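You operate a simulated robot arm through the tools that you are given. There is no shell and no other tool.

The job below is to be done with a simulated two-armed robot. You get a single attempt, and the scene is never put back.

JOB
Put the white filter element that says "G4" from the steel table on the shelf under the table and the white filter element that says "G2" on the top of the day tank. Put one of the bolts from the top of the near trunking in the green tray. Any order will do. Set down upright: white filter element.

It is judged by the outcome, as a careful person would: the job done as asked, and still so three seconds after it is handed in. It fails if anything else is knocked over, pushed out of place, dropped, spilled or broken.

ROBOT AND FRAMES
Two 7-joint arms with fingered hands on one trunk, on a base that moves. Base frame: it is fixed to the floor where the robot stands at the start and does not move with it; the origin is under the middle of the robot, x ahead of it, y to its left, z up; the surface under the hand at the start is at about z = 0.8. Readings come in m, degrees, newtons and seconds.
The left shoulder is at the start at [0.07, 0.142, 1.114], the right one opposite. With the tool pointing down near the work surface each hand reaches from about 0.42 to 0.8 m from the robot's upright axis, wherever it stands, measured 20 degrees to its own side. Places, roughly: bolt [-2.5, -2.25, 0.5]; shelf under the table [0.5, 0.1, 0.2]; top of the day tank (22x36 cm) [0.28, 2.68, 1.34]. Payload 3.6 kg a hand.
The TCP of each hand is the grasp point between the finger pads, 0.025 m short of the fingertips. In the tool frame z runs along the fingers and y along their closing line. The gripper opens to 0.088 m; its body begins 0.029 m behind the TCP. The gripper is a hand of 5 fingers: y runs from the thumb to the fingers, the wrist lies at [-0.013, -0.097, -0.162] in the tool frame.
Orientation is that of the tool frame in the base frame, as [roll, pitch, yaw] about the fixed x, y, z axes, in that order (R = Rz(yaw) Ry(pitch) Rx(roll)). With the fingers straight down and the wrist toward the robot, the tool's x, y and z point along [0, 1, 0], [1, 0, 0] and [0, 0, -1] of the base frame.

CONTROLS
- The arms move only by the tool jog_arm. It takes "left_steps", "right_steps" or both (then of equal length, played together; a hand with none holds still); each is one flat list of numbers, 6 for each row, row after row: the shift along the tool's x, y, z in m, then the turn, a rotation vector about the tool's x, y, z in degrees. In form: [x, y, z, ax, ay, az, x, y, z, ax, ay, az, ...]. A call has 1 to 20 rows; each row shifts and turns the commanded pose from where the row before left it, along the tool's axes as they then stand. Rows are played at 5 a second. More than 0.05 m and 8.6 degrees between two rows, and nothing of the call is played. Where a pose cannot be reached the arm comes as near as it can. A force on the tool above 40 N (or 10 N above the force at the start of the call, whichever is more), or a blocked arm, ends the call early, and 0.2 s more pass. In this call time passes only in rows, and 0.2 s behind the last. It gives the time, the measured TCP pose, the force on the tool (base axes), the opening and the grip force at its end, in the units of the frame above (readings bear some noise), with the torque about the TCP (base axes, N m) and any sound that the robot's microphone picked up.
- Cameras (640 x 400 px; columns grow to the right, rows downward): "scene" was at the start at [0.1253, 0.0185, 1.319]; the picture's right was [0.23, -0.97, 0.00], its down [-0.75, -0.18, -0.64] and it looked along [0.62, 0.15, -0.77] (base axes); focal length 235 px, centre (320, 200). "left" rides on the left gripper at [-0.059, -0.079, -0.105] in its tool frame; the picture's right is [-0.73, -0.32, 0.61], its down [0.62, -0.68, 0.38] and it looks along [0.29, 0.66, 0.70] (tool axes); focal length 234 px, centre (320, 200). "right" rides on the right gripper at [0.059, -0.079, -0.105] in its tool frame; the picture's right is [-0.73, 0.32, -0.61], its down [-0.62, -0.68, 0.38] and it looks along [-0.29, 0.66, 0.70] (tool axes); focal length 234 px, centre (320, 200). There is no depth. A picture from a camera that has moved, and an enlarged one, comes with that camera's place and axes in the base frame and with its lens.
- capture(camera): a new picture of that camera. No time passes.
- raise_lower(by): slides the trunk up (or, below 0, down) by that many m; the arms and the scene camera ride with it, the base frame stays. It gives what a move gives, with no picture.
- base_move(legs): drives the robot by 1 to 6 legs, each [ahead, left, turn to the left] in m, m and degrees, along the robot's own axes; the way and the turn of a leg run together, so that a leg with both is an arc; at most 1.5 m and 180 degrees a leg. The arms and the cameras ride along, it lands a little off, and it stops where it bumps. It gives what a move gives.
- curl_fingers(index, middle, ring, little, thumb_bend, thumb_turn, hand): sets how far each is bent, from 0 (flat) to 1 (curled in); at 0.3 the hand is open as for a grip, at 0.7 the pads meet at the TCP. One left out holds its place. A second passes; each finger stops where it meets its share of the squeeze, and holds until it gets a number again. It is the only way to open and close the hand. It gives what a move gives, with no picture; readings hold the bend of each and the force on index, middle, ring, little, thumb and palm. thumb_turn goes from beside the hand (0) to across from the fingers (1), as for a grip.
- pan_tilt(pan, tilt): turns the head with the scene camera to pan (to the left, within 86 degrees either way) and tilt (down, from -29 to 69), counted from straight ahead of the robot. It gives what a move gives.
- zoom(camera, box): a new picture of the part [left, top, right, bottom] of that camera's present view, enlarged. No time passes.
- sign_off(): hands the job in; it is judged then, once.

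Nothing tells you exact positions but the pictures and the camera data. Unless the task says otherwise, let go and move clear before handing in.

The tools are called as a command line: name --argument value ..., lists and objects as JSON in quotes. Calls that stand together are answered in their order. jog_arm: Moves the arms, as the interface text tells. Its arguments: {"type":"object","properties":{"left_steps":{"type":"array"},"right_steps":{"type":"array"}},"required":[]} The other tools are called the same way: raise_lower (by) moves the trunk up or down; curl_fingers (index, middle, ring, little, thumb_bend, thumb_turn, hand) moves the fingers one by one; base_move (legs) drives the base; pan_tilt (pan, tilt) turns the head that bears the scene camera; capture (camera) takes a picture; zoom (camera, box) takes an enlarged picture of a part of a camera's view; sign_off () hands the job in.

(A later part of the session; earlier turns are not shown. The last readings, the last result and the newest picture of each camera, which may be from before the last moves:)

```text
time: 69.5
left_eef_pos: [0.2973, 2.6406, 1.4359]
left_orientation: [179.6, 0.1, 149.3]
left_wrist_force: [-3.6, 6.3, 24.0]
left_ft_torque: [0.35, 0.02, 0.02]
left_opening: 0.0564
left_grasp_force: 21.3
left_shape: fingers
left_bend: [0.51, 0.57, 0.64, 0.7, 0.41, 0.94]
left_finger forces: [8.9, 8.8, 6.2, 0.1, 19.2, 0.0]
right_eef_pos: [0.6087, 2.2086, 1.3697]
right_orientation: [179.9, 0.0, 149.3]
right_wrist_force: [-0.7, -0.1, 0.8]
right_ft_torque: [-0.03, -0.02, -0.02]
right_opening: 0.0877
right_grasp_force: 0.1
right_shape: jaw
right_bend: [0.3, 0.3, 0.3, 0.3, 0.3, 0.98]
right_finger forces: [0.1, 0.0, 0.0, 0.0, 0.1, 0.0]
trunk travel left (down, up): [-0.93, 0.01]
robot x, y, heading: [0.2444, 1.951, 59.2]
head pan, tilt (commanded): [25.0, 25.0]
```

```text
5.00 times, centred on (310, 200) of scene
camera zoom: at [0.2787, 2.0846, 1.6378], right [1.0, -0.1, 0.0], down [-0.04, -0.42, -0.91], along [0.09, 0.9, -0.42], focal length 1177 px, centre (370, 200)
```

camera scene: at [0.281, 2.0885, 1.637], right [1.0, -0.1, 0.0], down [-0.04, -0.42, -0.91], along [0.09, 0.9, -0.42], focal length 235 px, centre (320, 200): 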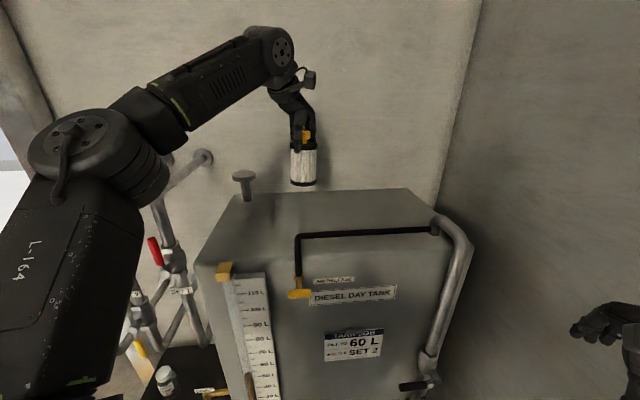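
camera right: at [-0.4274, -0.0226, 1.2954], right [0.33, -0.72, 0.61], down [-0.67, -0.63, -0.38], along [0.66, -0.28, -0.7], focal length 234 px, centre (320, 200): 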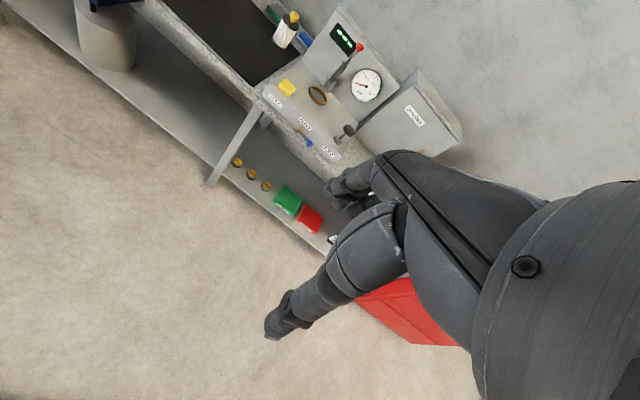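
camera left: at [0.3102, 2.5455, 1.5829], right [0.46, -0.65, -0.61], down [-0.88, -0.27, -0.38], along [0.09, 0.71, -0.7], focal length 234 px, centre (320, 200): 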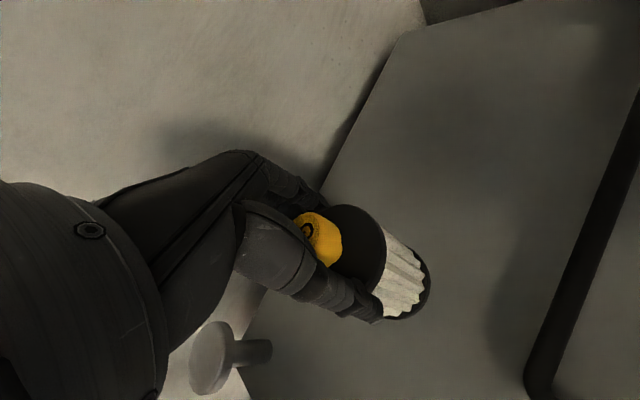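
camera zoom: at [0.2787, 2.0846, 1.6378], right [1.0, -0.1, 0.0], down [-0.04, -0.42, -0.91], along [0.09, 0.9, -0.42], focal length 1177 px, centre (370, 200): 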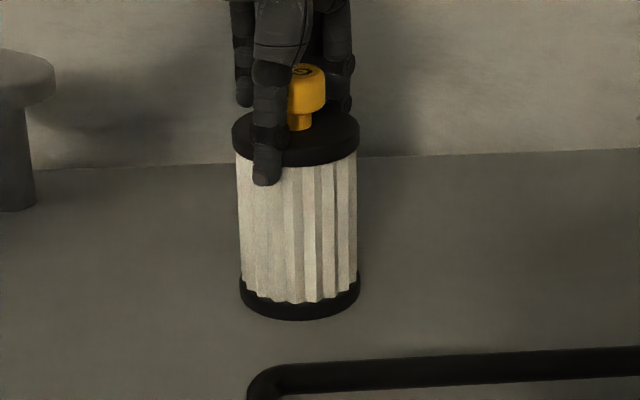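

Contact made and it's slightly overpressed (24 N). I'll relieve 4 mm and check the force before releasing.

jog_arm --left_steps '[0, 0, -0.004, 0, 0, 0]'

zoom --camera "scene" --box '[270, 160, 350, 240]'

```text
time: 69.9
left_eef_pos: [0.2979, 2.6401, 1.4361]
left_orientation: [-180.0, 0.0, 149.3]
left_wrist_force: [-2.5, 3.4, 12.0]
left_ft_torque: [0.28, -0.08, 0.06]
left_opening: 0.0564
left_grasp_force: 20.2
left_shape: fingers
left_bend: [0.51, 0.57, 0.64, 0.7, 0.41, 0.94]
left_finger forces: [8.3, 7.9, 5.2, 0.0, 18.6, 0.1]
right_eef_pos: [0.6091, 2.2102, 1.37]
right_orientation: [180.0, 0.0, 149.3]
right_wrist_force: [-0.4, 0.0, -0.2]
right_ft_torque: [-0.01, 0.02, 0.02]
right_opening: 0.0877
right_grasp_force: 0.1
right_shape: jaw
right_bend: [0.3, 0.3, 0.3, 0.3, 0.3, 0.98]
right_finger forces: [0.1, 0.0, 0.0, 0.0, 0.0, 0.1]
trunk travel left (down, up): [-0.93, 0.01]
robot x, y, heading: [0.2442, 1.9497, 59.0]
head pan, tilt (commanded): [25.0, 25.0]
```

```text
5.00 times, centred on (310, 200) of scene
camera zoom: at [0.279, 2.0855, 1.6372], right [1.0, -0.1, 0.0], down [-0.04, -0.42, -0.91], along [0.09, 0.9, -0.42], focal length 1177 px, centre (370, 200)
```

zoom: 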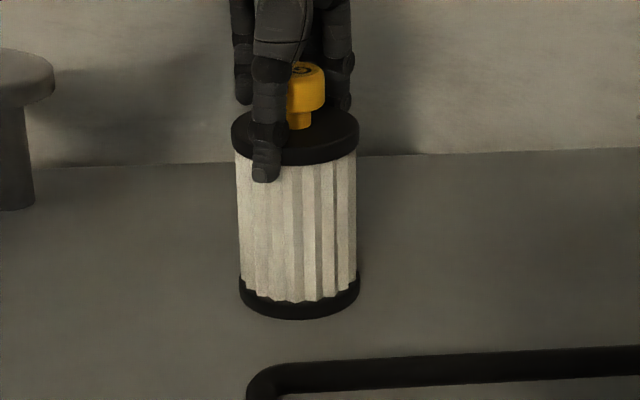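

jog_arm --left_steps '[0, 0, -0.002, 0, 0, 0]'

curl_fingers --hand "left" --index 0.3 --middle 0.3 --ring 0.3 --little 0.3 --thumb_bend 0.2

zoom --camera "scene" --box '[270, 160, 350, 240]'

capture --camera "left"

```text
time: 70.3
left_eef_pos: [0.2993, 2.642, 1.4362]
left_orientation: [-179.9, 0.0, 149.4]
left_wrist_force: [-2.0, 0.1, 5.2]
left_ft_torque: [0.11, -0.04, 0.03]
left_opening: 0.0561
left_grasp_force: 18.7
left_shape: fingers
left_bend: [0.51, 0.57, 0.64, 0.7, 0.41, 0.94]
left_finger forces: [7.3, 6.9, 4.4, 0.1, 18.6, 0.0]
right_eef_pos: [0.6107, 2.2106, 1.3688]
right_orientation: [-179.9, 0.0, 149.2]
right_wrist_force: [-0.5, 0.5, 0.6]
right_ft_torque: [-0.02, 0.01, -0.02]
right_opening: 0.0873
right_grasp_force: 0.0
right_shape: jaw
right_bend: [0.3, 0.3, 0.3, 0.3, 0.3, 0.98]
right_finger forces: [0.0, 0.0, 0.0, 0.0, 0.0, 0.0]
trunk travel left (down, up): [-0.93, 0.01]
robot x, y, heading: [0.246, 1.9533, 59.1]
head pan, tilt (commanded): [25.0, 25.0]
```

```text
time: 71.3
left_eef_pos: [0.2994, 2.643, 1.4367]
left_orientation: [180.0, 0.0, 149.3]
left_wrist_force: [-0.2, 0.0, -0.1]
left_ft_torque: [-0.02, 0.04, 0.05]
left_opening: 0.0912
left_grasp_force: 0.1
left_shape: fingers
left_bend: [0.3, 0.3, 0.3, 0.3, 0.2, 0.97]
left_finger forces: [0.1, 0.0, 0.2, 0.0, 0.0, 0.0]
right_eef_pos: [0.6113, 2.2107, 1.3689]
right_orientation: [179.9, 0.0, 149.4]
right_wrist_force: [-0.3, 1.0, 0.2]
right_ft_torque: [0.02, 0.01, -0.02]
right_opening: 0.0877
right_grasp_force: 0.1
right_shape: jaw
right_bend: [0.3, 0.3, 0.3, 0.3, 0.3, 0.98]
right_finger forces: [0.1, 0.1, 0.0, 0.0, 0.0, 0.1]
trunk travel left (down, up): [-0.93, 0.01]
robot x, y, heading: [0.2438, 1.9529, 59.3]
head pan, tilt (commanded): [25.0, 25.0]
```

```text
5.00 times, centred on (310, 200) of scene
camera zoom: at [0.2804, 2.0875, 1.6371], right [1.0, -0.1, 0.0], down [-0.04, -0.42, -0.91], along [0.09, 0.9, -0.42], focal length 1177 px, centre (370, 200)
```

zoom: 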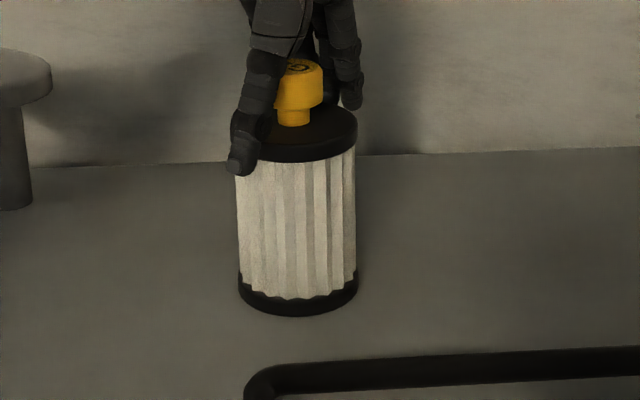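

```text
taken
camera left: at [0.3107, 2.5458, 1.5423], right [0.46, -0.65, -0.61], down [-0.88, -0.27, -0.38], along [0.09, 0.71, -0.7], focal length 234 px, centre (320, 200)
```

left: 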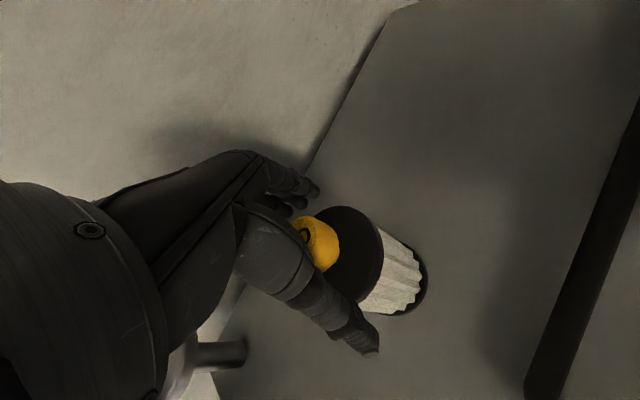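

Released; G2 is standing upright on the tank. I'll lift the hand straight up slowly and check again.

jog_arm --left_steps '[0, 0, -0.01, 0, 0, 0, 0, 0, -0.01, 0, 0, 0, 0, 0, -0.015, 0, 0, 0, 0, 0, -0.02, 0, 0, 0, 0, 0, -0.03, 0, 0, 0, 0, 0, -0.03, 0, 0, 0]'

zoom --camera "scene" --box '[220, 100, 400, 260]'

capture --camera "left"

```text
time: 72.7
left_eef_pos: [0.3003, 2.6394, 1.553]
left_orientation: [180.0, -0.1, 149.3]
left_wrist_force: [-0.1, 1.0, 0.4]
left_ft_torque: [-0.01, 0.01, 0.01]
left_opening: 0.0914
left_grasp_force: 0.1
left_shape: fingers
left_bend: [0.3, 0.3, 0.3, 0.3, 0.2, 0.97]
left_finger forces: [0.0, 0.0, 0.0, 0.0, 0.0, 0.1]
right_eef_pos: [0.6114, 2.21, 1.3695]
right_orientation: [-180.0, -0.1, 149.2]
right_wrist_force: [-0.2, -0.2, 0.5]
right_ft_torque: [-0.02, -0.02, 0.0]
right_opening: 0.0876
right_grasp_force: 0.1
right_shape: jaw
right_bend: [0.3, 0.3, 0.3, 0.3, 0.3, 0.98]
right_finger forces: [0.0, 0.0, 0.1, 0.0, 0.1, 0.0]
trunk travel left (down, up): [-0.93, 0.01]
robot x, y, heading: [0.2468, 1.9504, 59.4]
head pan, tilt (commanded): [25.0, 25.0]
```

```text
2.50 times, centred on (310, 180) of scene
camera zoom: at [0.2814, 2.0857, 1.6372], right [1.0, -0.1, 0.0], down [-0.04, -0.42, -0.91], along [0.09, 0.9, -0.42], focal length 588 px, centre (345, 250)
```

zoom: 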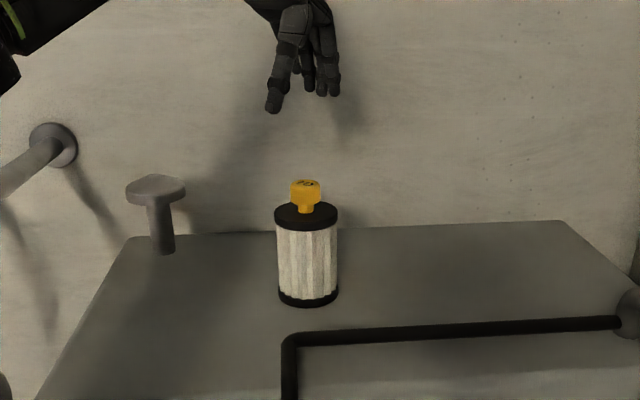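

```text
taken
camera left: at [0.3108, 2.5425, 1.6584], right [0.46, -0.65, -0.61], down [-0.88, -0.27, -0.38], along [0.09, 0.71, -0.69], focal length 234 px, centre (320, 200)
```

left: 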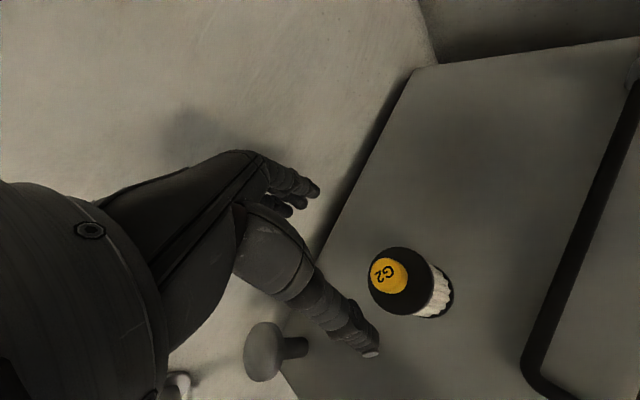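

G2 stands upright on the tank top. I'll retract the arm back over the bar, back away the way I came, and return to the table for G4.

jog_arm --left_steps '[-0.0186, -0.0245, 0, 0, 0, 0, -0.0186, -0.0245, 0, 0, 0, 0, -0.0186, -0.0245, 0, 0, 0, 0, -0.0186, -0.0245, 0, 0, 0, 0]'

base_move --legs '[[-0.2, -0.12, 0], [-0.95, 0.78, 0]]'

capture --camera "scene"

```text
time: 73.7
left_eef_pos: [0.3137, 2.5194, 1.5518]
left_orientation: [-179.9, 0.0, 149.3]
left_wrist_force: [1.5, -0.6, -0.1]
left_ft_torque: [-0.01, -0.02, 0.02]
left_opening: 0.0913
left_grasp_force: 0.0
left_shape: fingers
left_bend: [0.3, 0.3, 0.3, 0.3, 0.2, 0.97]
left_finger forces: [0.1, 0.0, 0.1, 0.0, 0.0, 0.0]
right_eef_pos: [0.6103, 2.2111, 1.3697]
right_orientation: [180.0, 0.0, 149.3]
right_wrist_force: [0.1, 0.2, 1.0]
right_ft_torque: [0.01, -0.01, 0.0]
right_opening: 0.0879
right_grasp_force: 0.0
right_shape: jaw
right_bend: [0.3, 0.3, 0.3, 0.3, 0.3, 0.98]
right_finger forces: [0.0, 0.1, 0.1, 0.0, 0.1, 0.1]
trunk travel left (down, up): [-0.93, 0.01]
robot x, y, heading: [0.2461, 1.9545, 59.2]
head pan, tilt (commanded): [25.0, 25.0]
```

```text
time: 81.3
left_eef_pos: [-0.8608, 1.8779, 1.5516]
left_orientation: [-179.9, 0.0, 149.2]
left_wrist_force: [0.3, 0.4, 0.1]
left_ft_torque: [0.01, -0.01, 0.02]
left_opening: 0.0911
left_grasp_force: 0.0
left_shape: fingers
left_bend: [0.3, 0.3, 0.3, 0.3, 0.2, 0.97]
left_finger forces: [0.0, 0.0, 0.1, 0.1, 0.0, 0.0]
right_eef_pos: [-0.566, 1.5677, 1.3683]
right_orientation: [-180.0, -0.1, 149.1]
right_wrist_force: [0.1, -0.5, -0.4]
right_ft_torque: [-0.03, 0.02, 0.02]
right_opening: 0.0877
right_grasp_force: 0.0
right_shape: jaw
right_bend: [0.3, 0.3, 0.3, 0.3, 0.3, 0.98]
right_finger forces: [0.0, 0.0, 0.0, 0.0, 0.1, 0.0]
trunk travel left (down, up): [-0.93, 0.01]
robot x, y, heading: [-0.9311, 1.3107, 59.0]
head pan, tilt (commanded): [25.0, 25.0]
```

```text
taken
camera scene: at [-0.8957, 1.4449, 1.6371], right [0.99, -0.1, 0.0], down [-0.04, -0.42, -0.91], along [0.09, 0.9, -0.42], focal length 235 px, centre (320, 200)
```

scene: 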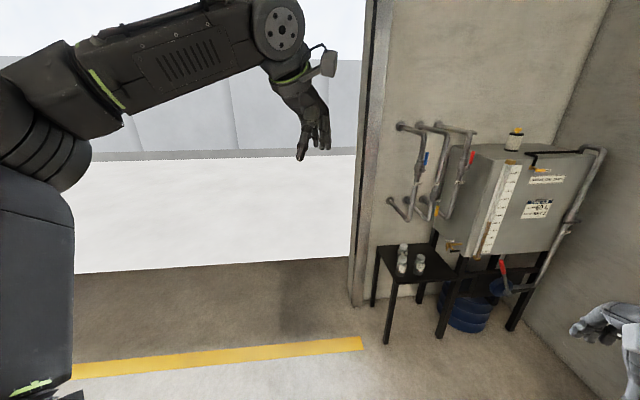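

G2 remains upright. Now I'll turn and drive back in front of the steel table.

base_move --legs '[[0, 0, -59], [0.05, -1.22, 0]]'

raise_lower --by -0.2

pan_tilt --pan 0 --tilt 30

capture --camera "scene"

```text
time: 90.2
left_eef_pos: [-0.3812, 0.2896, 1.5513]
left_orientation: [179.9, 0.0, 88.3]
left_wrist_force: [-0.2, 0.6, 1.0]
left_ft_torque: [-0.03, 0.03, 0.01]
left_opening: 0.091
left_grasp_force: 0.1
left_shape: fingers
left_bend: [0.3, 0.3, 0.3, 0.3, 0.2, 0.97]
left_finger forces: [0.0, 0.0, 0.0, 0.0, 0.0, 0.1]
right_eef_pos: [-0.5075, -0.1189, 1.369]
right_orientation: [180.0, 0.0, 88.4]
right_wrist_force: [0.1, -0.4, -0.8]
right_ft_torque: [0.01, -0.03, 0.02]
right_opening: 0.0876
right_grasp_force: 0.1
right_shape: jaw
right_bend: [0.3, 0.3, 0.3, 0.3, 0.3, 0.98]
right_finger forces: [0.1, 0.1, 0.0, 0.1, 0.0, 0.0]
trunk travel left (down, up): [-0.93, 0.01]
robot x, y, heading: [-0.9119, 0.0715, -1.6]
head pan, tilt (commanded): [25.0, 25.0]
```

```text
time: 92.4
left_eef_pos: [-0.381, 0.2886, 1.3512]
left_orientation: [180.0, -0.1, 88.3]
left_wrist_force: [-0.1, 0.1, 0.0]
left_ft_torque: [0.02, 0.01, -0.04]
left_opening: 0.0912
left_grasp_force: 0.0
left_shape: fingers
left_bend: [0.3, 0.3, 0.3, 0.3, 0.2, 0.97]
left_finger forces: [0.0, 0.0, 0.1, 0.0, 0.0, 0.1]
right_eef_pos: [-0.5079, -0.1202, 1.17]
right_orientation: [-180.0, 0.0, 88.3]
right_wrist_force: [-0.4, 0.2, -1.1]
right_ft_torque: [-0.01, -0.02, -0.01]
right_opening: 0.0878
right_grasp_force: 0.1
right_shape: jaw
right_bend: [0.3, 0.3, 0.3, 0.3, 0.3, 0.98]
right_finger forces: [0.0, 0.0, 0.0, 0.1, 0.0, 0.0]
trunk travel left (down, up): [-0.73, 0.21]
robot x, y, heading: [-0.9118, 0.0768, -1.8]
head pan, tilt (commanded): [25.0, 25.0]
```

```text
time: 93.3
left_eef_pos: [-0.3795, 0.2888, 1.3519]
left_orientation: [-180.0, -0.1, 88.3]
left_wrist_force: [-0.4, 0.3, 0.0]
left_ft_torque: [0.03, 0.01, -0.01]
left_opening: 0.0915
left_grasp_force: 0.0
left_shape: fingers
left_bend: [0.3, 0.3, 0.3, 0.3, 0.2, 0.97]
left_finger forces: [0.0, 0.0, 0.1, 0.0, 0.0, 0.0]
right_eef_pos: [-0.5066, -0.1188, 1.1702]
right_orientation: [180.0, 0.1, 88.3]
right_wrist_force: [0.4, 0.7, 0.0]
right_ft_torque: [0.01, 0.01, 0.0]
right_opening: 0.0877
right_grasp_force: 0.0
right_shape: jaw
right_bend: [0.3, 0.3, 0.3, 0.3, 0.3, 0.98]
right_finger forces: [0.1, 0.0, 0.1, 0.0, 0.1, 0.0]
trunk travel left (down, up): [-0.73, 0.21]
robot x, y, heading: [-0.9099, 0.0735, -1.6]
head pan, tilt (commanded): [0.0, 30.0]
```

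```text
taken
camera scene: at [-0.7708, 0.0707, 1.4292], right [-0.03, -1.0, 0.0], down [-0.5, 0.01, -0.87], along [0.87, -0.02, -0.5], focal length 235 px, centre (320, 200)
```

scene: 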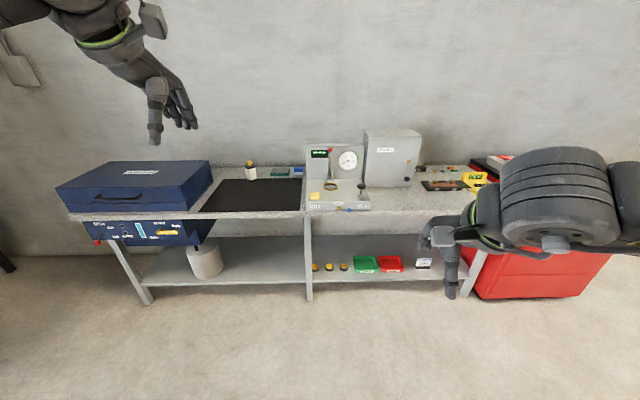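

I'll now rotate the left hand in free space so its wrist lies to the left of the fingers (away from the panel), which suits reaching G4 behind the panel.

jog_arm --left_steps '[0, 0, 0.02, 0, 0, 8, 0, 0, 0.02, 0, 0, 8, 0, 0, 0.02, 0, 0, 8, 0, 0, 0.02, 0, 0, 8, 0, 0, 0.02, 0, 0, 8, 0, 0, 0, 0, 0, 8, 0, 0, 0, 0, 0, 8, 0, 0, 0, 0, 0, 8]'

pan_tilt --pan 15 --tilt 20

capture --camera "scene"

capture --camera "left"

```text
time: 95.1
left_eef_pos: [-0.3806, 0.2884, 1.2524]
left_orientation: [179.9, 0.1, 24.1]
left_wrist_force: [-0.4, 0.6, -1.1]
left_ft_torque: [-0.01, 0.01, 0.02]
left_opening: 0.0912
left_grasp_force: 0.0
left_shape: fingers
left_bend: [0.3, 0.3, 0.3, 0.3, 0.2, 0.97]
left_finger forces: [0.1, 0.0, 0.1, 0.0, 0.1, 0.1]
right_eef_pos: [-0.5068, -0.1203, 1.1697]
right_orientation: [179.9, 0.0, 88.3]
right_wrist_force: [-0.1, -0.4, -0.1]
right_ft_torque: [0.02, 0.03, 0.0]
right_opening: 0.0876
right_grasp_force: 0.2
right_shape: jaw
right_bend: [0.3, 0.3, 0.3, 0.3, 0.3, 0.98]
right_finger forces: [0.0, 0.0, 0.0, 0.0, 0.0, 0.1]
trunk travel left (down, up): [-0.73, 0.21]
robot x, y, heading: [-0.9131, 0.076, -1.5]
head pan, tilt (commanded): [0.0, 30.0]
```

```text
time: 95.9
left_eef_pos: [-0.3814, 0.2883, 1.2522]
left_orientation: [-179.9, 0.0, 24.3]
left_wrist_force: [-0.2, 0.0, -0.8]
left_ft_torque: [-0.02, -0.01, -0.01]
left_opening: 0.0911
left_grasp_force: 0.0
left_shape: fingers
left_bend: [0.3, 0.3, 0.3, 0.3, 0.2, 0.97]
left_finger forces: [0.1, 0.1, 0.0, 0.0, 0.0, 0.0]
right_eef_pos: [-0.5072, -0.12, 1.1695]
right_orientation: [179.9, 0.0, 88.3]
right_wrist_force: [-0.1, -0.4, -0.3]
right_ft_torque: [-0.04, 0.02, -0.02]
right_opening: 0.0877
right_grasp_force: 0.1
right_shape: jaw
right_bend: [0.3, 0.3, 0.3, 0.3, 0.3, 0.98]
right_finger forces: [0.0, 0.0, 0.0, 0.0, 0.0, 0.0]
trunk travel left (down, up): [-0.73, 0.21]
robot x, y, heading: [-0.9139, 0.0776, -1.9]
head pan, tilt (commanded): [15.0, 20.0]
```

```text
taken
camera scene: at [-0.7706, 0.0946, 1.4452], right [0.23, -0.97, 0.0], down [-0.33, -0.08, -0.94], along [0.91, 0.22, -0.34], focal length 235 px, centre (320, 200)
```

scene: 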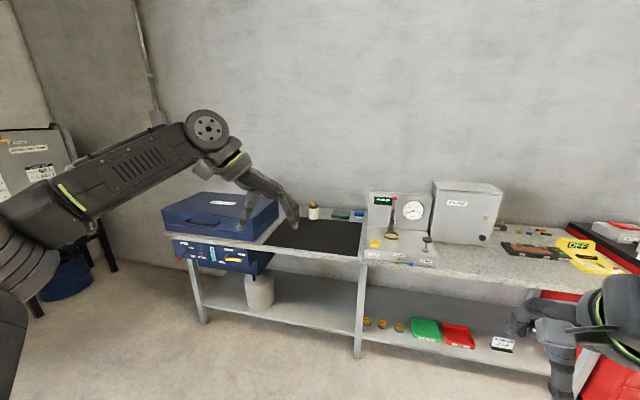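

```text
taken
camera left: at [-0.4659, 0.3368, 1.3569], right [-0.79, -0.01, -0.61], down [0.29, 0.88, -0.38], along [0.53, -0.48, -0.7], focal length 234 px, centre (320, 200)
```

left: 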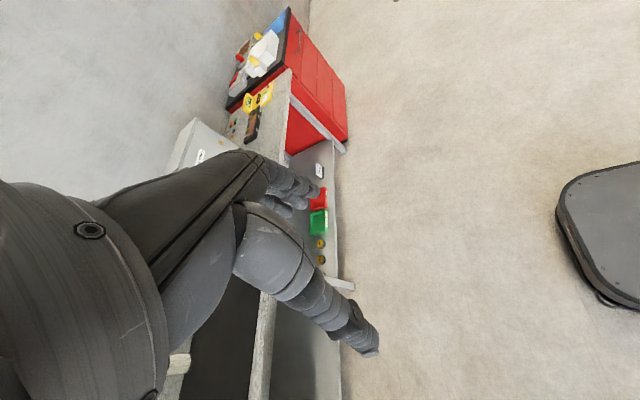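

The rotated pose is reachable. I'll raise the right hand a little for clearance and drive in, bringing the left hand roughly above G4.

jog_arm --right_steps '[0, 0, -0.04, 0, 0, 0, 0, 0, -0.04, 0, 0, 0]'

base_move --legs '[[0.93, -0.124, 1.9]]'

pan_tilt --pan 15 --tilt 40

capture --camera "scene"

capture --camera "left"

```text
time: 96.5
left_eef_pos: [-0.3822, 0.2892, 1.2526]
left_orientation: [180.0, 0.0, 24.3]
left_wrist_force: [0.0, -0.6, -0.1]
left_ft_torque: [0.0, -0.02, -0.02]
left_opening: 0.0915
left_grasp_force: 0.1
left_shape: fingers
left_bend: [0.3, 0.3, 0.3, 0.3, 0.2, 0.97]
left_finger forces: [0.1, 0.0, 0.0, 0.0, 0.0, 0.0]
right_eef_pos: [-0.5102, -0.1215, 1.2526]
right_orientation: [180.0, 0.0, 88.3]
right_wrist_force: [-0.7, 0.0, 0.1]
right_ft_torque: [0.01, -0.02, 0.0]
right_opening: 0.0877
right_grasp_force: 0.0
right_shape: jaw
right_bend: [0.3, 0.3, 0.3, 0.3, 0.3, 0.98]
right_finger forces: [0.0, 0.0, 0.1, 0.0, 0.0, 0.0]
trunk travel left (down, up): [-0.73, 0.21]
robot x, y, heading: [-0.9109, 0.0701, -2.0]
head pan, tilt (commanded): [15.0, 20.0]
```

```text
time: 101.4
left_eef_pos: [0.5483, 0.1714, 1.253]
left_orientation: [-179.9, -0.1, 26.2]
left_wrist_force: [0.1, -0.8, 0.7]
left_ft_torque: [-0.01, 0.01, 0.02]
left_opening: 0.0912
left_grasp_force: 0.1
left_shape: fingers
left_bend: [0.3, 0.3, 0.3, 0.3, 0.2, 0.97]
left_finger forces: [0.0, 0.1, 0.0, 0.0, 0.0, 0.1]
right_eef_pos: [0.4337, -0.242, 1.252]
right_orientation: [-179.9, 0.0, 90.2]
right_wrist_force: [0.7, -0.4, 0.4]
right_ft_torque: [-0.02, 0.01, -0.04]
right_opening: 0.0875
right_grasp_force: 0.1
right_shape: jaw
right_bend: [0.3, 0.3, 0.3, 0.3, 0.3, 0.98]
right_finger forces: [0.0, 0.1, 0.0, 0.0, 0.0, 0.1]
trunk travel left (down, up): [-0.73, 0.21]
robot x, y, heading: [0.0242, -0.0573, 0.3]
head pan, tilt (commanded): [15.0, 20.0]
```

```text
time: 102.3
left_eef_pos: [0.549, 0.1724, 1.2518]
left_orientation: [180.0, -0.1, 26.2]
left_wrist_force: [0.0, 0.6, 0.4]
left_ft_torque: [0.05, -0.01, -0.01]
left_opening: 0.0911
left_grasp_force: 0.1
left_shape: fingers
left_bend: [0.3, 0.3, 0.3, 0.3, 0.2, 0.97]
left_finger forces: [0.0, 0.1, 0.1, 0.0, 0.1, 0.0]
right_eef_pos: [0.435, -0.2423, 1.252]
right_orientation: [-180.0, 0.0, 90.2]
right_wrist_force: [-0.1, 0.1, -0.6]
right_ft_torque: [-0.01, 0.01, 0.01]
right_opening: 0.088
right_grasp_force: 0.1
right_shape: jaw
right_bend: [0.3, 0.3, 0.3, 0.3, 0.3, 0.98]
right_finger forces: [0.1, 0.1, 0.1, 0.1, 0.1, 0.0]
trunk travel left (down, up): [-0.73, 0.21]
robot x, y, heading: [0.0258, -0.0618, 0.2]
head pan, tilt (commanded): [15.0, 40.0]
```

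```text
taken
camera scene: at [0.1578, -0.037, 1.4139], right [0.26, -0.96, 0.0], down [-0.62, -0.17, -0.77], along [0.74, 0.2, -0.64], focal length 235 px, centre (320, 200)
```

scene: 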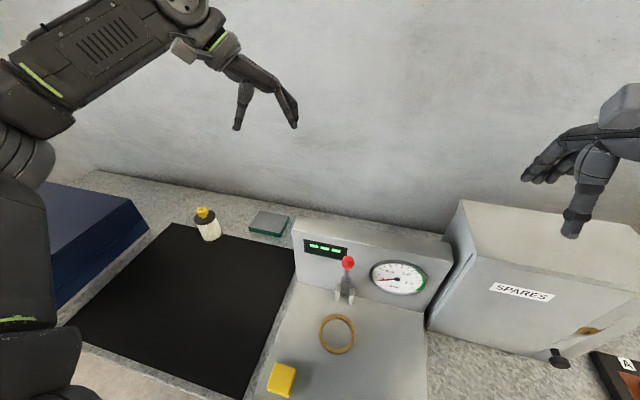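

```text
taken
camera left: at [0.4622, 0.2172, 1.3569], right [-0.79, -0.03, -0.61], down [0.26, 0.89, -0.38], along [0.55, -0.46, -0.7], focal length 234 px, centre (320, 200)
```

left: 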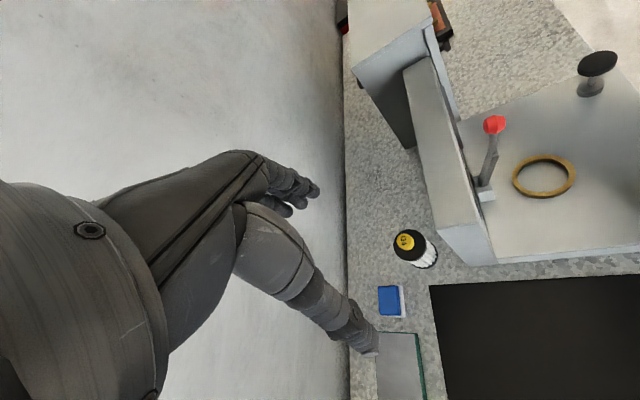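

From this view G4's knob is at about [0.598, 0.075] and the panel's back-left corner at about [0.51, 0.105], so there's room. I'll zoom in to refine.

zoom --camera "left" --box '[340, 180, 500, 300]'

```text
3.33 times, centred on (420, 240) of left
camera zoom: at [0.4622, 0.2172, 1.3569], right [-0.79, -0.03, -0.61], down [0.26, 0.89, -0.38], along [0.55, -0.46, -0.7], focal length 781 px, centre (-13, 67)
```

zoom: 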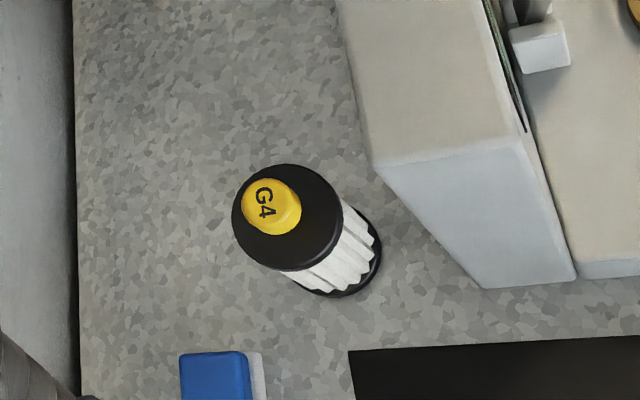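

G4 confirmed at about [0.598, 0.075]. I'll move above it, rotate a bit more, and descend to z≈1.0 for a check.

jog_arm --left_steps '[0.0004, 0.0362, 0, 0, 0, 0, 0.0004, 0.0362, 0, 0, 0, 0, 0.0003, 0.0362, 0, 0, 0, 0, 0, 0, 0, 0, 0, 8, 0, 0, 0.035, 0, 0, 0, 0, 0, 0.035, 0, 0, 0, 0, 0, 0.035, 0, 0, 0, 0, 0, 0.035, 0, 0, 0, 0, 0, 0.035, 0, 0, 0, 0, 0, 0.035, 0, 0, 0, 0, 0, 0.03, 0, 0, 0]'

capture --camera "left"

capture --camera "scene"

```text
time: 104.7
left_eef_pos: [0.5967, 0.0754, 1.0133]
left_orientation: [179.9, 0.0, 18.2]
left_wrist_force: [0.0, 0.2, -0.7]
left_ft_torque: [0.0, -0.04, 0.01]
left_opening: 0.0914
left_grasp_force: 0.1
left_shape: fingers
left_bend: [0.3, 0.3, 0.3, 0.3, 0.2, 0.97]
left_finger forces: [0.1, 0.0, 0.0, 0.1, 0.0, 0.0]
right_eef_pos: [0.4352, -0.2434, 1.2526]
right_orientation: [179.9, 0.0, 90.2]
right_wrist_force: [0.4, -0.3, 0.1]
right_ft_torque: [0.01, 0.02, 0.01]
right_opening: 0.0878
right_grasp_force: 0.2
right_shape: jaw
right_bend: [0.3, 0.3, 0.3, 0.3, 0.3, 0.98]
right_finger forces: [0.1, 0.0, 0.0, 0.0, 0.1, 0.1]
trunk travel left (down, up): [-0.73, 0.21]
robot x, y, heading: [0.024, -0.0605, 0.2]
head pan, tilt (commanded): [15.0, 40.0]
```

```text
taken
camera left: at [0.5178, 0.1324, 1.1175], right [-0.79, 0.08, -0.61], down [0.38, 0.84, -0.38], along [0.48, -0.53, -0.7], focal length 234 px, centre (320, 200)
```

left: 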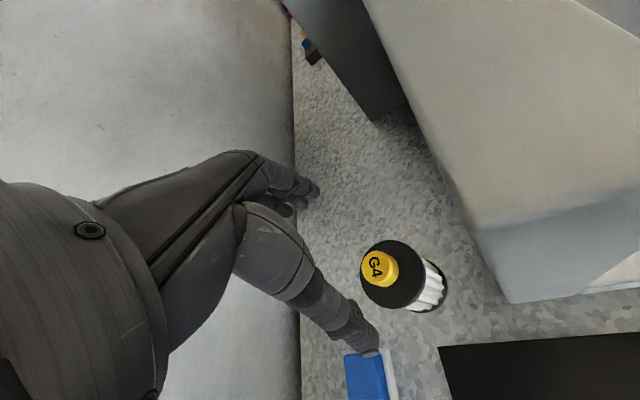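

```text
taken
camera scene: at [0.1582, -0.0368, 1.4138], right [0.26, -0.96, 0.0], down [-0.62, -0.17, -0.77], along [0.74, 0.2, -0.64], focal length 235 px, centre (320, 200)
```

scene: 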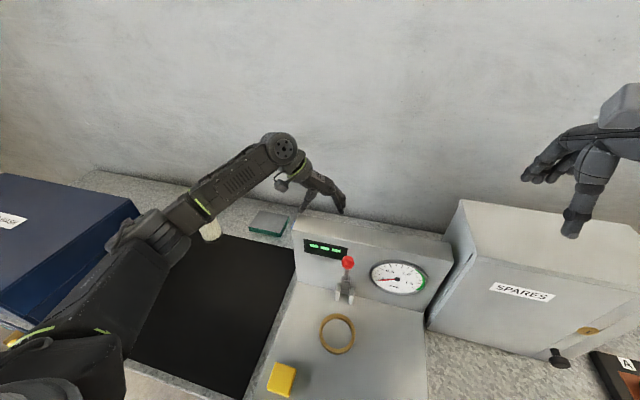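

Centred within 2 mm. Descending further, with a check at z≈0.935.

jog_arm --left_steps '[0.001, 0, 0.026, 0, 0, 0, 0.001, 0, 0.026, 0, 0, 0, 0, 0, 0.026, 0, 0, 0]'

capture --camera "left"

capture --camera "scene"

```text
time: 105.5
left_eef_pos: [0.5989, 0.0738, 0.9351]
left_orientation: [179.9, 0.0, 18.3]
left_wrist_force: [0.3, 0.5, 0.0]
left_ft_torque: [-0.01, 0.03, -0.01]
left_opening: 0.0915
left_grasp_force: 0.0
left_shape: fingers
left_bend: [0.3, 0.3, 0.3, 0.3, 0.2, 0.97]
left_finger forces: [0.0, 0.1, 0.1, 0.0, 0.0, 0.0]
right_eef_pos: [0.4354, -0.2425, 1.2508]
right_orientation: [179.9, 0.1, 90.2]
right_wrist_force: [0.0, -0.2, -0.1]
right_ft_torque: [0.0, -0.03, -0.03]
right_opening: 0.088
right_grasp_force: 0.1
right_shape: jaw
right_bend: [0.3, 0.3, 0.3, 0.3, 0.3, 0.98]
right_finger forces: [0.0, 0.1, 0.1, 0.1, 0.0, 0.0]
trunk travel left (down, up): [-0.73, 0.21]
robot x, y, heading: [0.0244, -0.0595, 0.2]
head pan, tilt (commanded): [15.0, 40.0]
```

```text
taken
camera left: at [0.5192, 0.1317, 1.0407], right [-0.79, 0.08, -0.61], down [0.38, 0.84, -0.38], along [0.48, -0.53, -0.7], focal length 234 px, centre (320, 200)
```

left: 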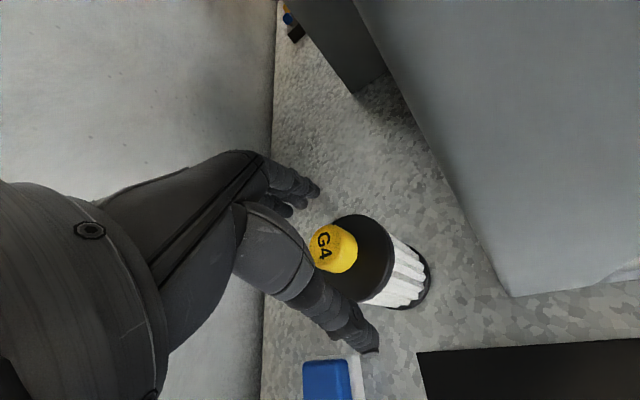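

```text
taken
camera scene: at [0.1578, -0.0371, 1.4139], right [0.26, -0.96, 0.0], down [-0.62, -0.17, -0.77], along [0.74, 0.2, -0.64], focal length 235 px, centre (320, 200)
```

scene: 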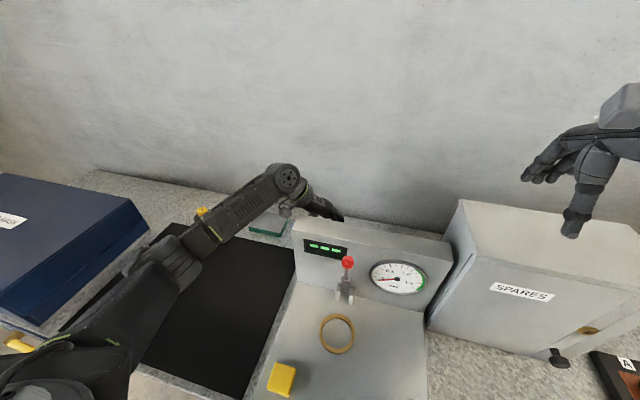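

jog_arm --left_steps '[0, -0.001, 0.013, 0, 0, 0, 0, 0, 0.013, 0, 0, 0]'

capture --camera "left"

```text
time: 106.1
left_eef_pos: [0.5986, 0.0769, 0.908]
left_orientation: [-180.0, -0.1, 18.2]
left_wrist_force: [-0.5, -1.0, -0.3]
left_ft_torque: [0.0, 0.0, 0.0]
left_opening: 0.0917
left_grasp_force: 0.0
left_shape: fingers
left_bend: [0.3, 0.3, 0.3, 0.3, 0.2, 0.97]
left_finger forces: [0.1, 0.0, 0.1, 0.1, 0.1, 0.0]
right_eef_pos: [0.4342, -0.2432, 1.2514]
right_orientation: [-179.9, 0.0, 90.1]
right_wrist_force: [0.0, 0.4, 0.5]
right_ft_torque: [-0.02, -0.04, 0.0]
right_opening: 0.0877
right_grasp_force: 0.0
right_shape: jaw
right_bend: [0.3, 0.3, 0.3, 0.3, 0.3, 0.98]
right_finger forces: [0.0, 0.0, 0.1, 0.0, 0.0, 0.1]
trunk travel left (down, up): [-0.73, 0.21]
robot x, y, heading: [0.0254, -0.0564, 0.3]
head pan, tilt (commanded): [15.0, 40.0]
```

```text
taken
camera left: at [0.5191, 0.134, 1.0127], right [-0.79, 0.08, -0.61], down [0.38, 0.84, -0.38], along [0.48, -0.53, -0.7], focal length 234 px, centre (320, 200)
```

left: 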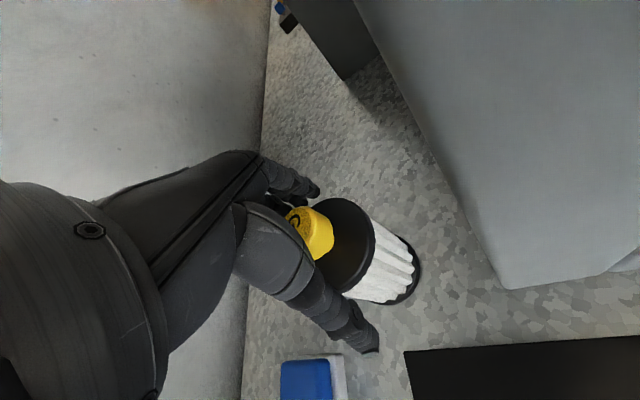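

Same geometry as the G2 grasp. Closing the fingers.

curl_fingers --hand "left" --index 0.7 --middle 0.7 --ring 0.7 --little 0.7 --thumb_bend 0.7

capture --camera "left"

```text
time: 107.1
left_eef_pos: [0.5987, 0.0766, 0.909]
left_orientation: [180.0, 0.0, 18.2]
left_wrist_force: [0.0, -0.4, 0.2]
left_ft_torque: [-0.04, -0.02, -0.01]
left_opening: 0.0567
left_grasp_force: 16.6
left_shape: fingers
left_bend: [0.56, 0.6, 0.66, 0.7, 0.35, 0.95]
left_finger forces: [7.6, 6.7, 2.2, 0.1, 15.9, 0.0]
right_eef_pos: [0.4344, -0.2428, 1.2517]
right_orientation: [180.0, 0.0, 90.3]
right_wrist_force: [0.7, 0.2, -0.6]
right_ft_torque: [0.02, 0.01, -0.02]
right_opening: 0.0879
right_grasp_force: 0.0
right_shape: jaw
right_bend: [0.3, 0.3, 0.3, 0.3, 0.3, 0.98]
right_finger forces: [0.0, 0.0, 0.0, 0.1, 0.1, 0.1]
trunk travel left (down, up): [-0.73, 0.21]
robot x, y, heading: [0.0259, -0.0595, 0.3]
head pan, tilt (commanded): [15.0, 40.0]
```

```text
taken
camera left: at [0.5191, 0.1339, 1.0127], right [-0.79, 0.08, -0.61], down [0.38, 0.84, -0.38], along [0.48, -0.53, -0.7], focal length 234 px, centre (320, 200)
```

left: 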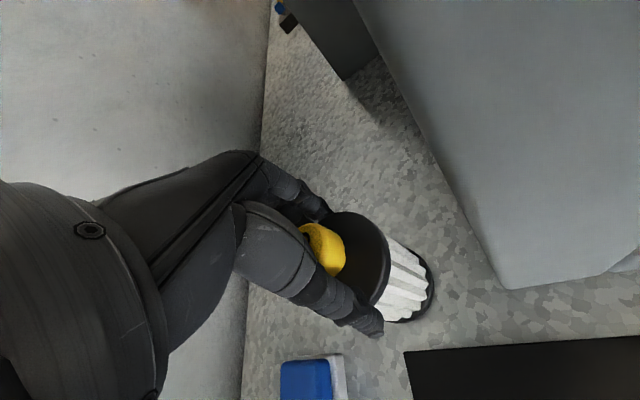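

Gripped at 16.6 N. Lifting straight up to clear the panel.

jog_arm --left_steps '[0, 0, -0.02, 0, 0, 0, 0, 0, -0.03, 0, 0, 0, 0, 0, -0.035, 0, 0, 0, 0, 0, -0.035, 0, 0, 0, 0, 0, -0.035, 0, 0, 0, 0, 0, -0.035, 0, 0, 0, 0, 0, -0.035, 0, 0, 0, 0, 0, -0.035, 0, 0, 0, 0, 0, -0.035, 0, 0, 0, 0, 0, -0.035, 0, 0, 0]'

capture --camera "left"

capture --camera "scene"

```text
time: 109.3
left_eef_pos: [0.5987, 0.0732, 1.239]
left_orientation: [179.9, 0.0, 18.1]
left_wrist_force: [0.1, -0.2, -2.1]
left_ft_torque: [-0.01, -0.01, 0.0]
left_opening: 0.0563
left_grasp_force: 16.0
left_shape: fingers
left_bend: [0.56, 0.61, 0.66, 0.7, 0.35, 0.95]
left_finger forces: [7.5, 6.6, 2.2, 0.0, 15.7, 0.1]
right_eef_pos: [0.4328, -0.2435, 1.2509]
right_orientation: [180.0, 0.0, 90.2]
right_wrist_force: [0.1, -0.4, 0.3]
right_ft_torque: [0.01, -0.02, 0.02]
right_opening: 0.0877
right_grasp_force: 0.0
right_shape: jaw
right_bend: [0.3, 0.3, 0.3, 0.3, 0.3, 0.98]
right_finger forces: [0.1, 0.0, 0.0, 0.1, 0.1, 0.1]
trunk travel left (down, up): [-0.73, 0.21]
robot x, y, heading: [0.0272, -0.0593, -0.0]
head pan, tilt (commanded): [15.0, 40.0]
```

```text
taken
camera left: at [0.5185, 0.1306, 1.3449], right [-0.79, 0.08, -0.61], down [0.38, 0.84, -0.38], along [0.48, -0.53, -0.7], focal length 234 px, centre (320, 200)
```

left: 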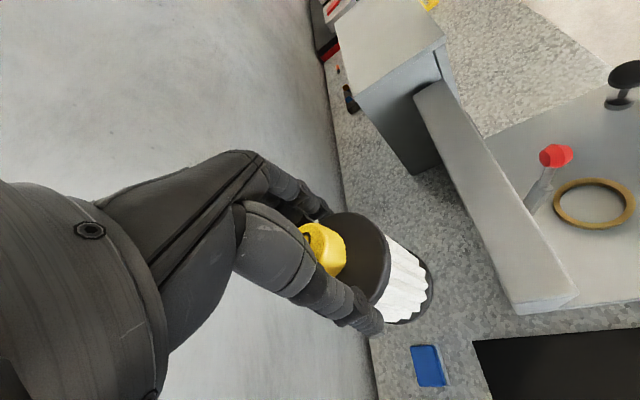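

```text
taken
camera scene: at [0.1569, -0.038, 1.4139], right [0.26, -0.97, 0.0], down [-0.62, -0.17, -0.77], along [0.74, 0.2, -0.64], focal length 235 px, centre (320, 200)
```

scene: 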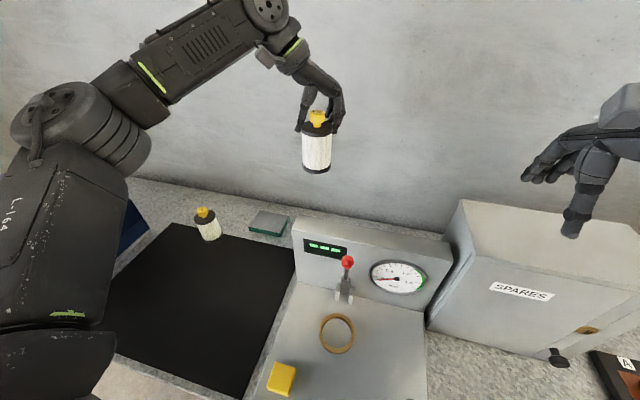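

G4 is lifted clear. I'll back away from the table, then set up the arms and lower the trunk for the shelf.

base_move --legs '[[-0.95, 0.1, 0]]'

jog_arm --left_steps '[0, 0, 0.0, 0, 0, -8, 0, 0, 0.0, 0, 0, -8, 0, 0, 0.0, 0, 0, -8, 0, 0, 0.0, 0, 0, -8, 0, 0, 0.02, 0, 0, -8, 0, 0, 0.03, 0, 0, -8, 0, 0, 0.03, 0, 0, -8]' --right_steps '[-0.0375, -0.025, 0, 0, 0, 0, -0.0375, -0.025, 0, 0, 0, 0, -0.0375, -0.025, 0, 0, 0, 0, -0.0375, -0.025, 0, 0, 0, 0, 0, 0, 0, 0, 0, 0, 0, 0, 0, 0, 0, 0, 0, 0, 0, 0, 0, 0]'

capture --camera "left"

```text
time: 114.2
left_eef_pos: [-0.3502, 0.1705, 1.2387]
left_orientation: [-180.0, 0.0, 17.6]
left_wrist_force: [-0.8, -0.4, -1.6]
left_ft_torque: [0.01, 0.02, -0.01]
left_opening: 0.0566
left_grasp_force: 16.2
left_shape: fingers
left_bend: [0.56, 0.61, 0.66, 0.7, 0.35, 0.95]
left_finger forces: [7.3, 6.6, 2.2, 0.1, 15.6, 0.0]
right_eef_pos: [-0.5186, -0.1445, 1.251]
right_orientation: [-180.0, 0.0, 89.6]
right_wrist_force: [0.2, -1.0, 0.2]
right_ft_torque: [-0.04, 0.01, 0.0]
right_opening: 0.088
right_grasp_force: 0.0
right_shape: jaw
right_bend: [0.3, 0.3, 0.3, 0.3, 0.3, 0.98]
right_finger forces: [0.0, 0.0, 0.0, 0.1, 0.1, 0.1]
trunk travel left (down, up): [-0.73, 0.21]
robot x, y, heading: [-0.9226, 0.0417, -0.4]
head pan, tilt (commanded): [15.0, 40.0]
```

```text
time: 115.8
left_eef_pos: [-0.3501, 0.1711, 1.1587]
left_orientation: [180.0, -0.1, 73.5]
left_wrist_force: [0.3, -0.8, -1.8]
left_ft_torque: [-0.03, -0.01, 0.02]
left_opening: 0.0566
left_grasp_force: 15.6
left_shape: fingers
left_bend: [0.57, 0.61, 0.67, 0.7, 0.35, 0.95]
left_finger forces: [7.2, 6.5, 2.2, 0.0, 15.4, 0.1]
right_eef_pos: [-0.5364, -0.2361, 1.2205]
right_orientation: [180.0, 0.0, 89.5]
right_wrist_force: [-0.6, -0.4, -0.1]
right_ft_torque: [0.01, -0.03, 0.02]
right_opening: 0.0879
right_grasp_force: 0.0
right_shape: jaw
right_bend: [0.3, 0.3, 0.3, 0.3, 0.3, 0.98]
right_finger forces: [0.0, 0.1, 0.1, 0.0, 0.0, 0.0]
right hand out of reach, approached as far as the arm can: row 2, 3, 4
trunk travel left (down, up): [-0.73, 0.21]
robot x, y, heading: [-0.9257, 0.0403, -0.5]
head pan, tilt (commanded): [15.0, 40.0]
```

```text
taken
camera left: at [-0.4422, 0.1361, 1.264], right [-0.51, -0.61, -0.61], down [-0.48, 0.79, -0.38], along [0.71, 0.09, -0.7], focal length 234 px, centre (320, 200)
```

left: 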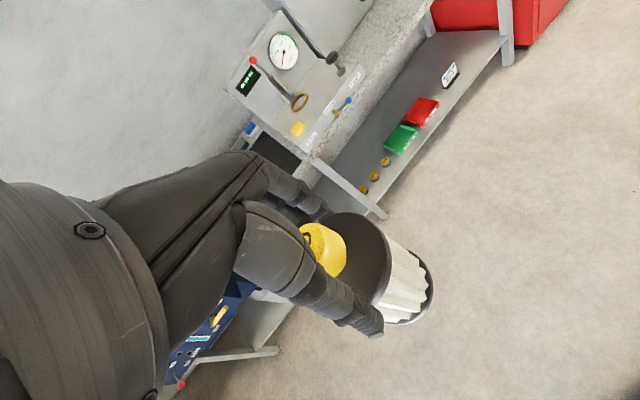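

The left hand with G4 is ready; I'll lower the trunk here, clear of the table, then check the view under the table.

raise_lower --by -0.4

raise_lower --by -0.3

pan_tilt --pan 10 --tilt 15

capture --camera "scene"

```text
time: 119.7
left_eef_pos: [-0.3506, 0.1687, 0.7595]
left_orientation: [180.0, 0.0, 73.6]
left_wrist_force: [-0.2, 0.3, -2.2]
left_ft_torque: [0.03, -0.01, -0.01]
left_opening: 0.0564
left_grasp_force: 16.0
left_shape: fingers
left_bend: [0.57, 0.61, 0.67, 0.7, 0.35, 0.95]
left_finger forces: [7.3, 6.6, 2.2, 0.0, 15.4, 0.1]
right_eef_pos: [-0.5368, -0.2351, 0.8205]
right_orientation: [180.0, 0.0, 89.6]
right_wrist_force: [0.2, -1.0, -0.5]
right_ft_torque: [-0.01, 0.0, -0.01]
right_opening: 0.0875
right_grasp_force: 0.1
right_shape: jaw
right_bend: [0.3, 0.3, 0.3, 0.3, 0.3, 0.98]
right_finger forces: [0.0, 0.0, 0.1, 0.1, 0.1, 0.1]
trunk travel left (down, up): [-0.33, 0.61]
robot x, y, heading: [-0.9285, 0.0437, -0.5]
head pan, tilt (commanded): [15.0, 40.0]
```

```text
time: 122.7
left_eef_pos: [-0.3509, 0.171, 0.459]
left_orientation: [180.0, 0.0, 73.7]
left_wrist_force: [0.1, -0.2, -2.1]
left_ft_torque: [0.0, 0.01, -0.01]
left_opening: 0.0566
left_grasp_force: 15.7
left_shape: fingers
left_bend: [0.57, 0.61, 0.67, 0.7, 0.35, 0.95]
left_finger forces: [7.3, 6.6, 2.1, 0.0, 15.4, 0.1]
right_eef_pos: [-0.537, -0.2349, 0.5215]
right_orientation: [-179.9, 0.0, 89.7]
right_wrist_force: [-0.1, 0.8, 0.2]
right_ft_torque: [0.02, 0.02, -0.02]
right_opening: 0.0878
right_grasp_force: 0.0
right_shape: jaw
right_bend: [0.3, 0.3, 0.3, 0.3, 0.3, 0.98]
right_finger forces: [0.0, 0.1, 0.1, 0.1, 0.0, 0.1]
trunk travel left (down, up): [-0.03, 0.91]
robot x, y, heading: [-0.9296, 0.0428, -0.3]
head pan, tilt (commanded): [15.0, 40.0]
```

```text
time: 123.6
left_eef_pos: [-0.3498, 0.1697, 0.4585]
left_orientation: [179.9, 0.1, 73.7]
left_wrist_force: [-1.0, -0.2, -2.2]
left_ft_torque: [-0.02, -0.03, 0.01]
left_opening: 0.0567
left_grasp_force: 15.4
left_shape: fingers
left_bend: [0.57, 0.61, 0.67, 0.7, 0.35, 0.95]
left_finger forces: [7.2, 6.6, 2.2, 0.0, 15.4, 0.0]
right_eef_pos: [-0.5374, -0.2349, 0.5208]
right_orientation: [-180.0, 0.0, 89.6]
right_wrist_force: [-0.2, 0.5, 0.2]
right_ft_torque: [0.0, 0.0, 0.0]
right_opening: 0.0876
right_grasp_force: 0.0
right_shape: jaw
right_bend: [0.3, 0.3, 0.3, 0.3, 0.3, 0.98]
right_finger forces: [0.0, 0.1, 0.0, 0.0, 0.0, 0.0]
trunk travel left (down, up): [-0.03, 0.91]
robot x, y, heading: [-0.925, 0.0476, -0.8]
head pan, tilt (commanded): [10.0, 15.0]
```

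```text
taken
camera scene: at [-0.7831, 0.0587, 0.7533], right [0.17, -0.99, 0.0], down [-0.26, -0.04, -0.97], along [0.95, 0.16, -0.26], focal length 235 px, centre (320, 200)
```

scene: 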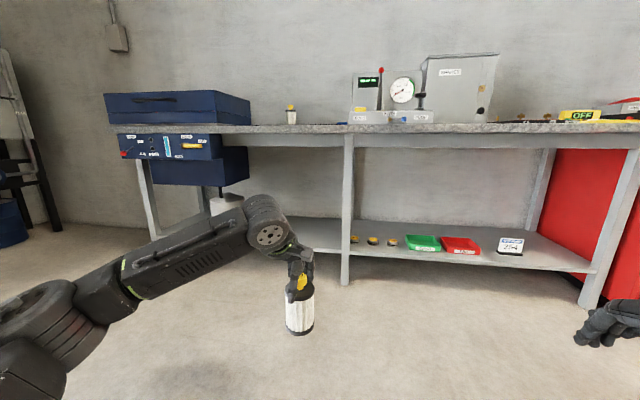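

The shelf opening is clear. I'll zoom in to measure the shelf height and front edge.

zoom --camera "scene" --box '[330, 200, 490, 300]'

zoom --camera "scene" --box '[180, 120, 360, 300]'

```text
4.00 times, centred on (410, 250) of scene
camera zoom: at [-0.7831, 0.0587, 0.7533], right [0.17, -0.99, 0.0], down [-0.26, -0.04, -0.97], along [0.95, 0.16, -0.26], focal length 942 px, centre (-40, 0)
```

zoom: 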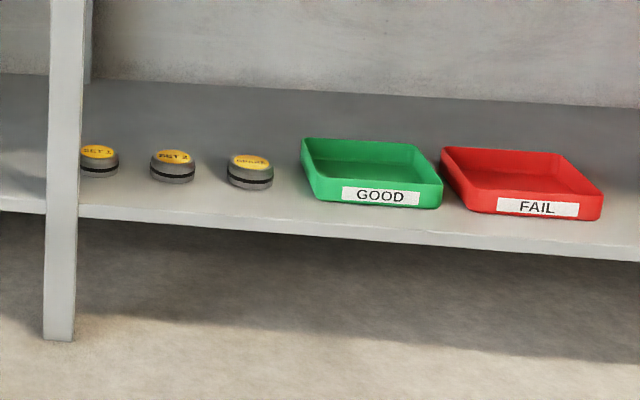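

```text
2.22 times, centred on (270, 210) of scene
camera zoom: at [-0.7831, 0.0587, 0.7533], right [0.17, -0.99, 0.0], down [-0.26, -0.04, -0.97], along [0.95, 0.16, -0.26], focal length 523 px, centre (431, 178)
```

zoom: 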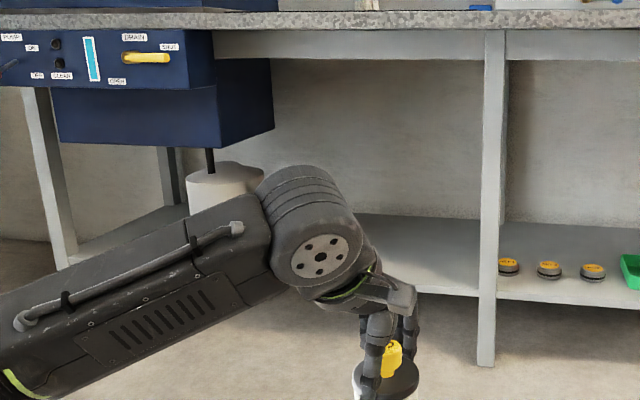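

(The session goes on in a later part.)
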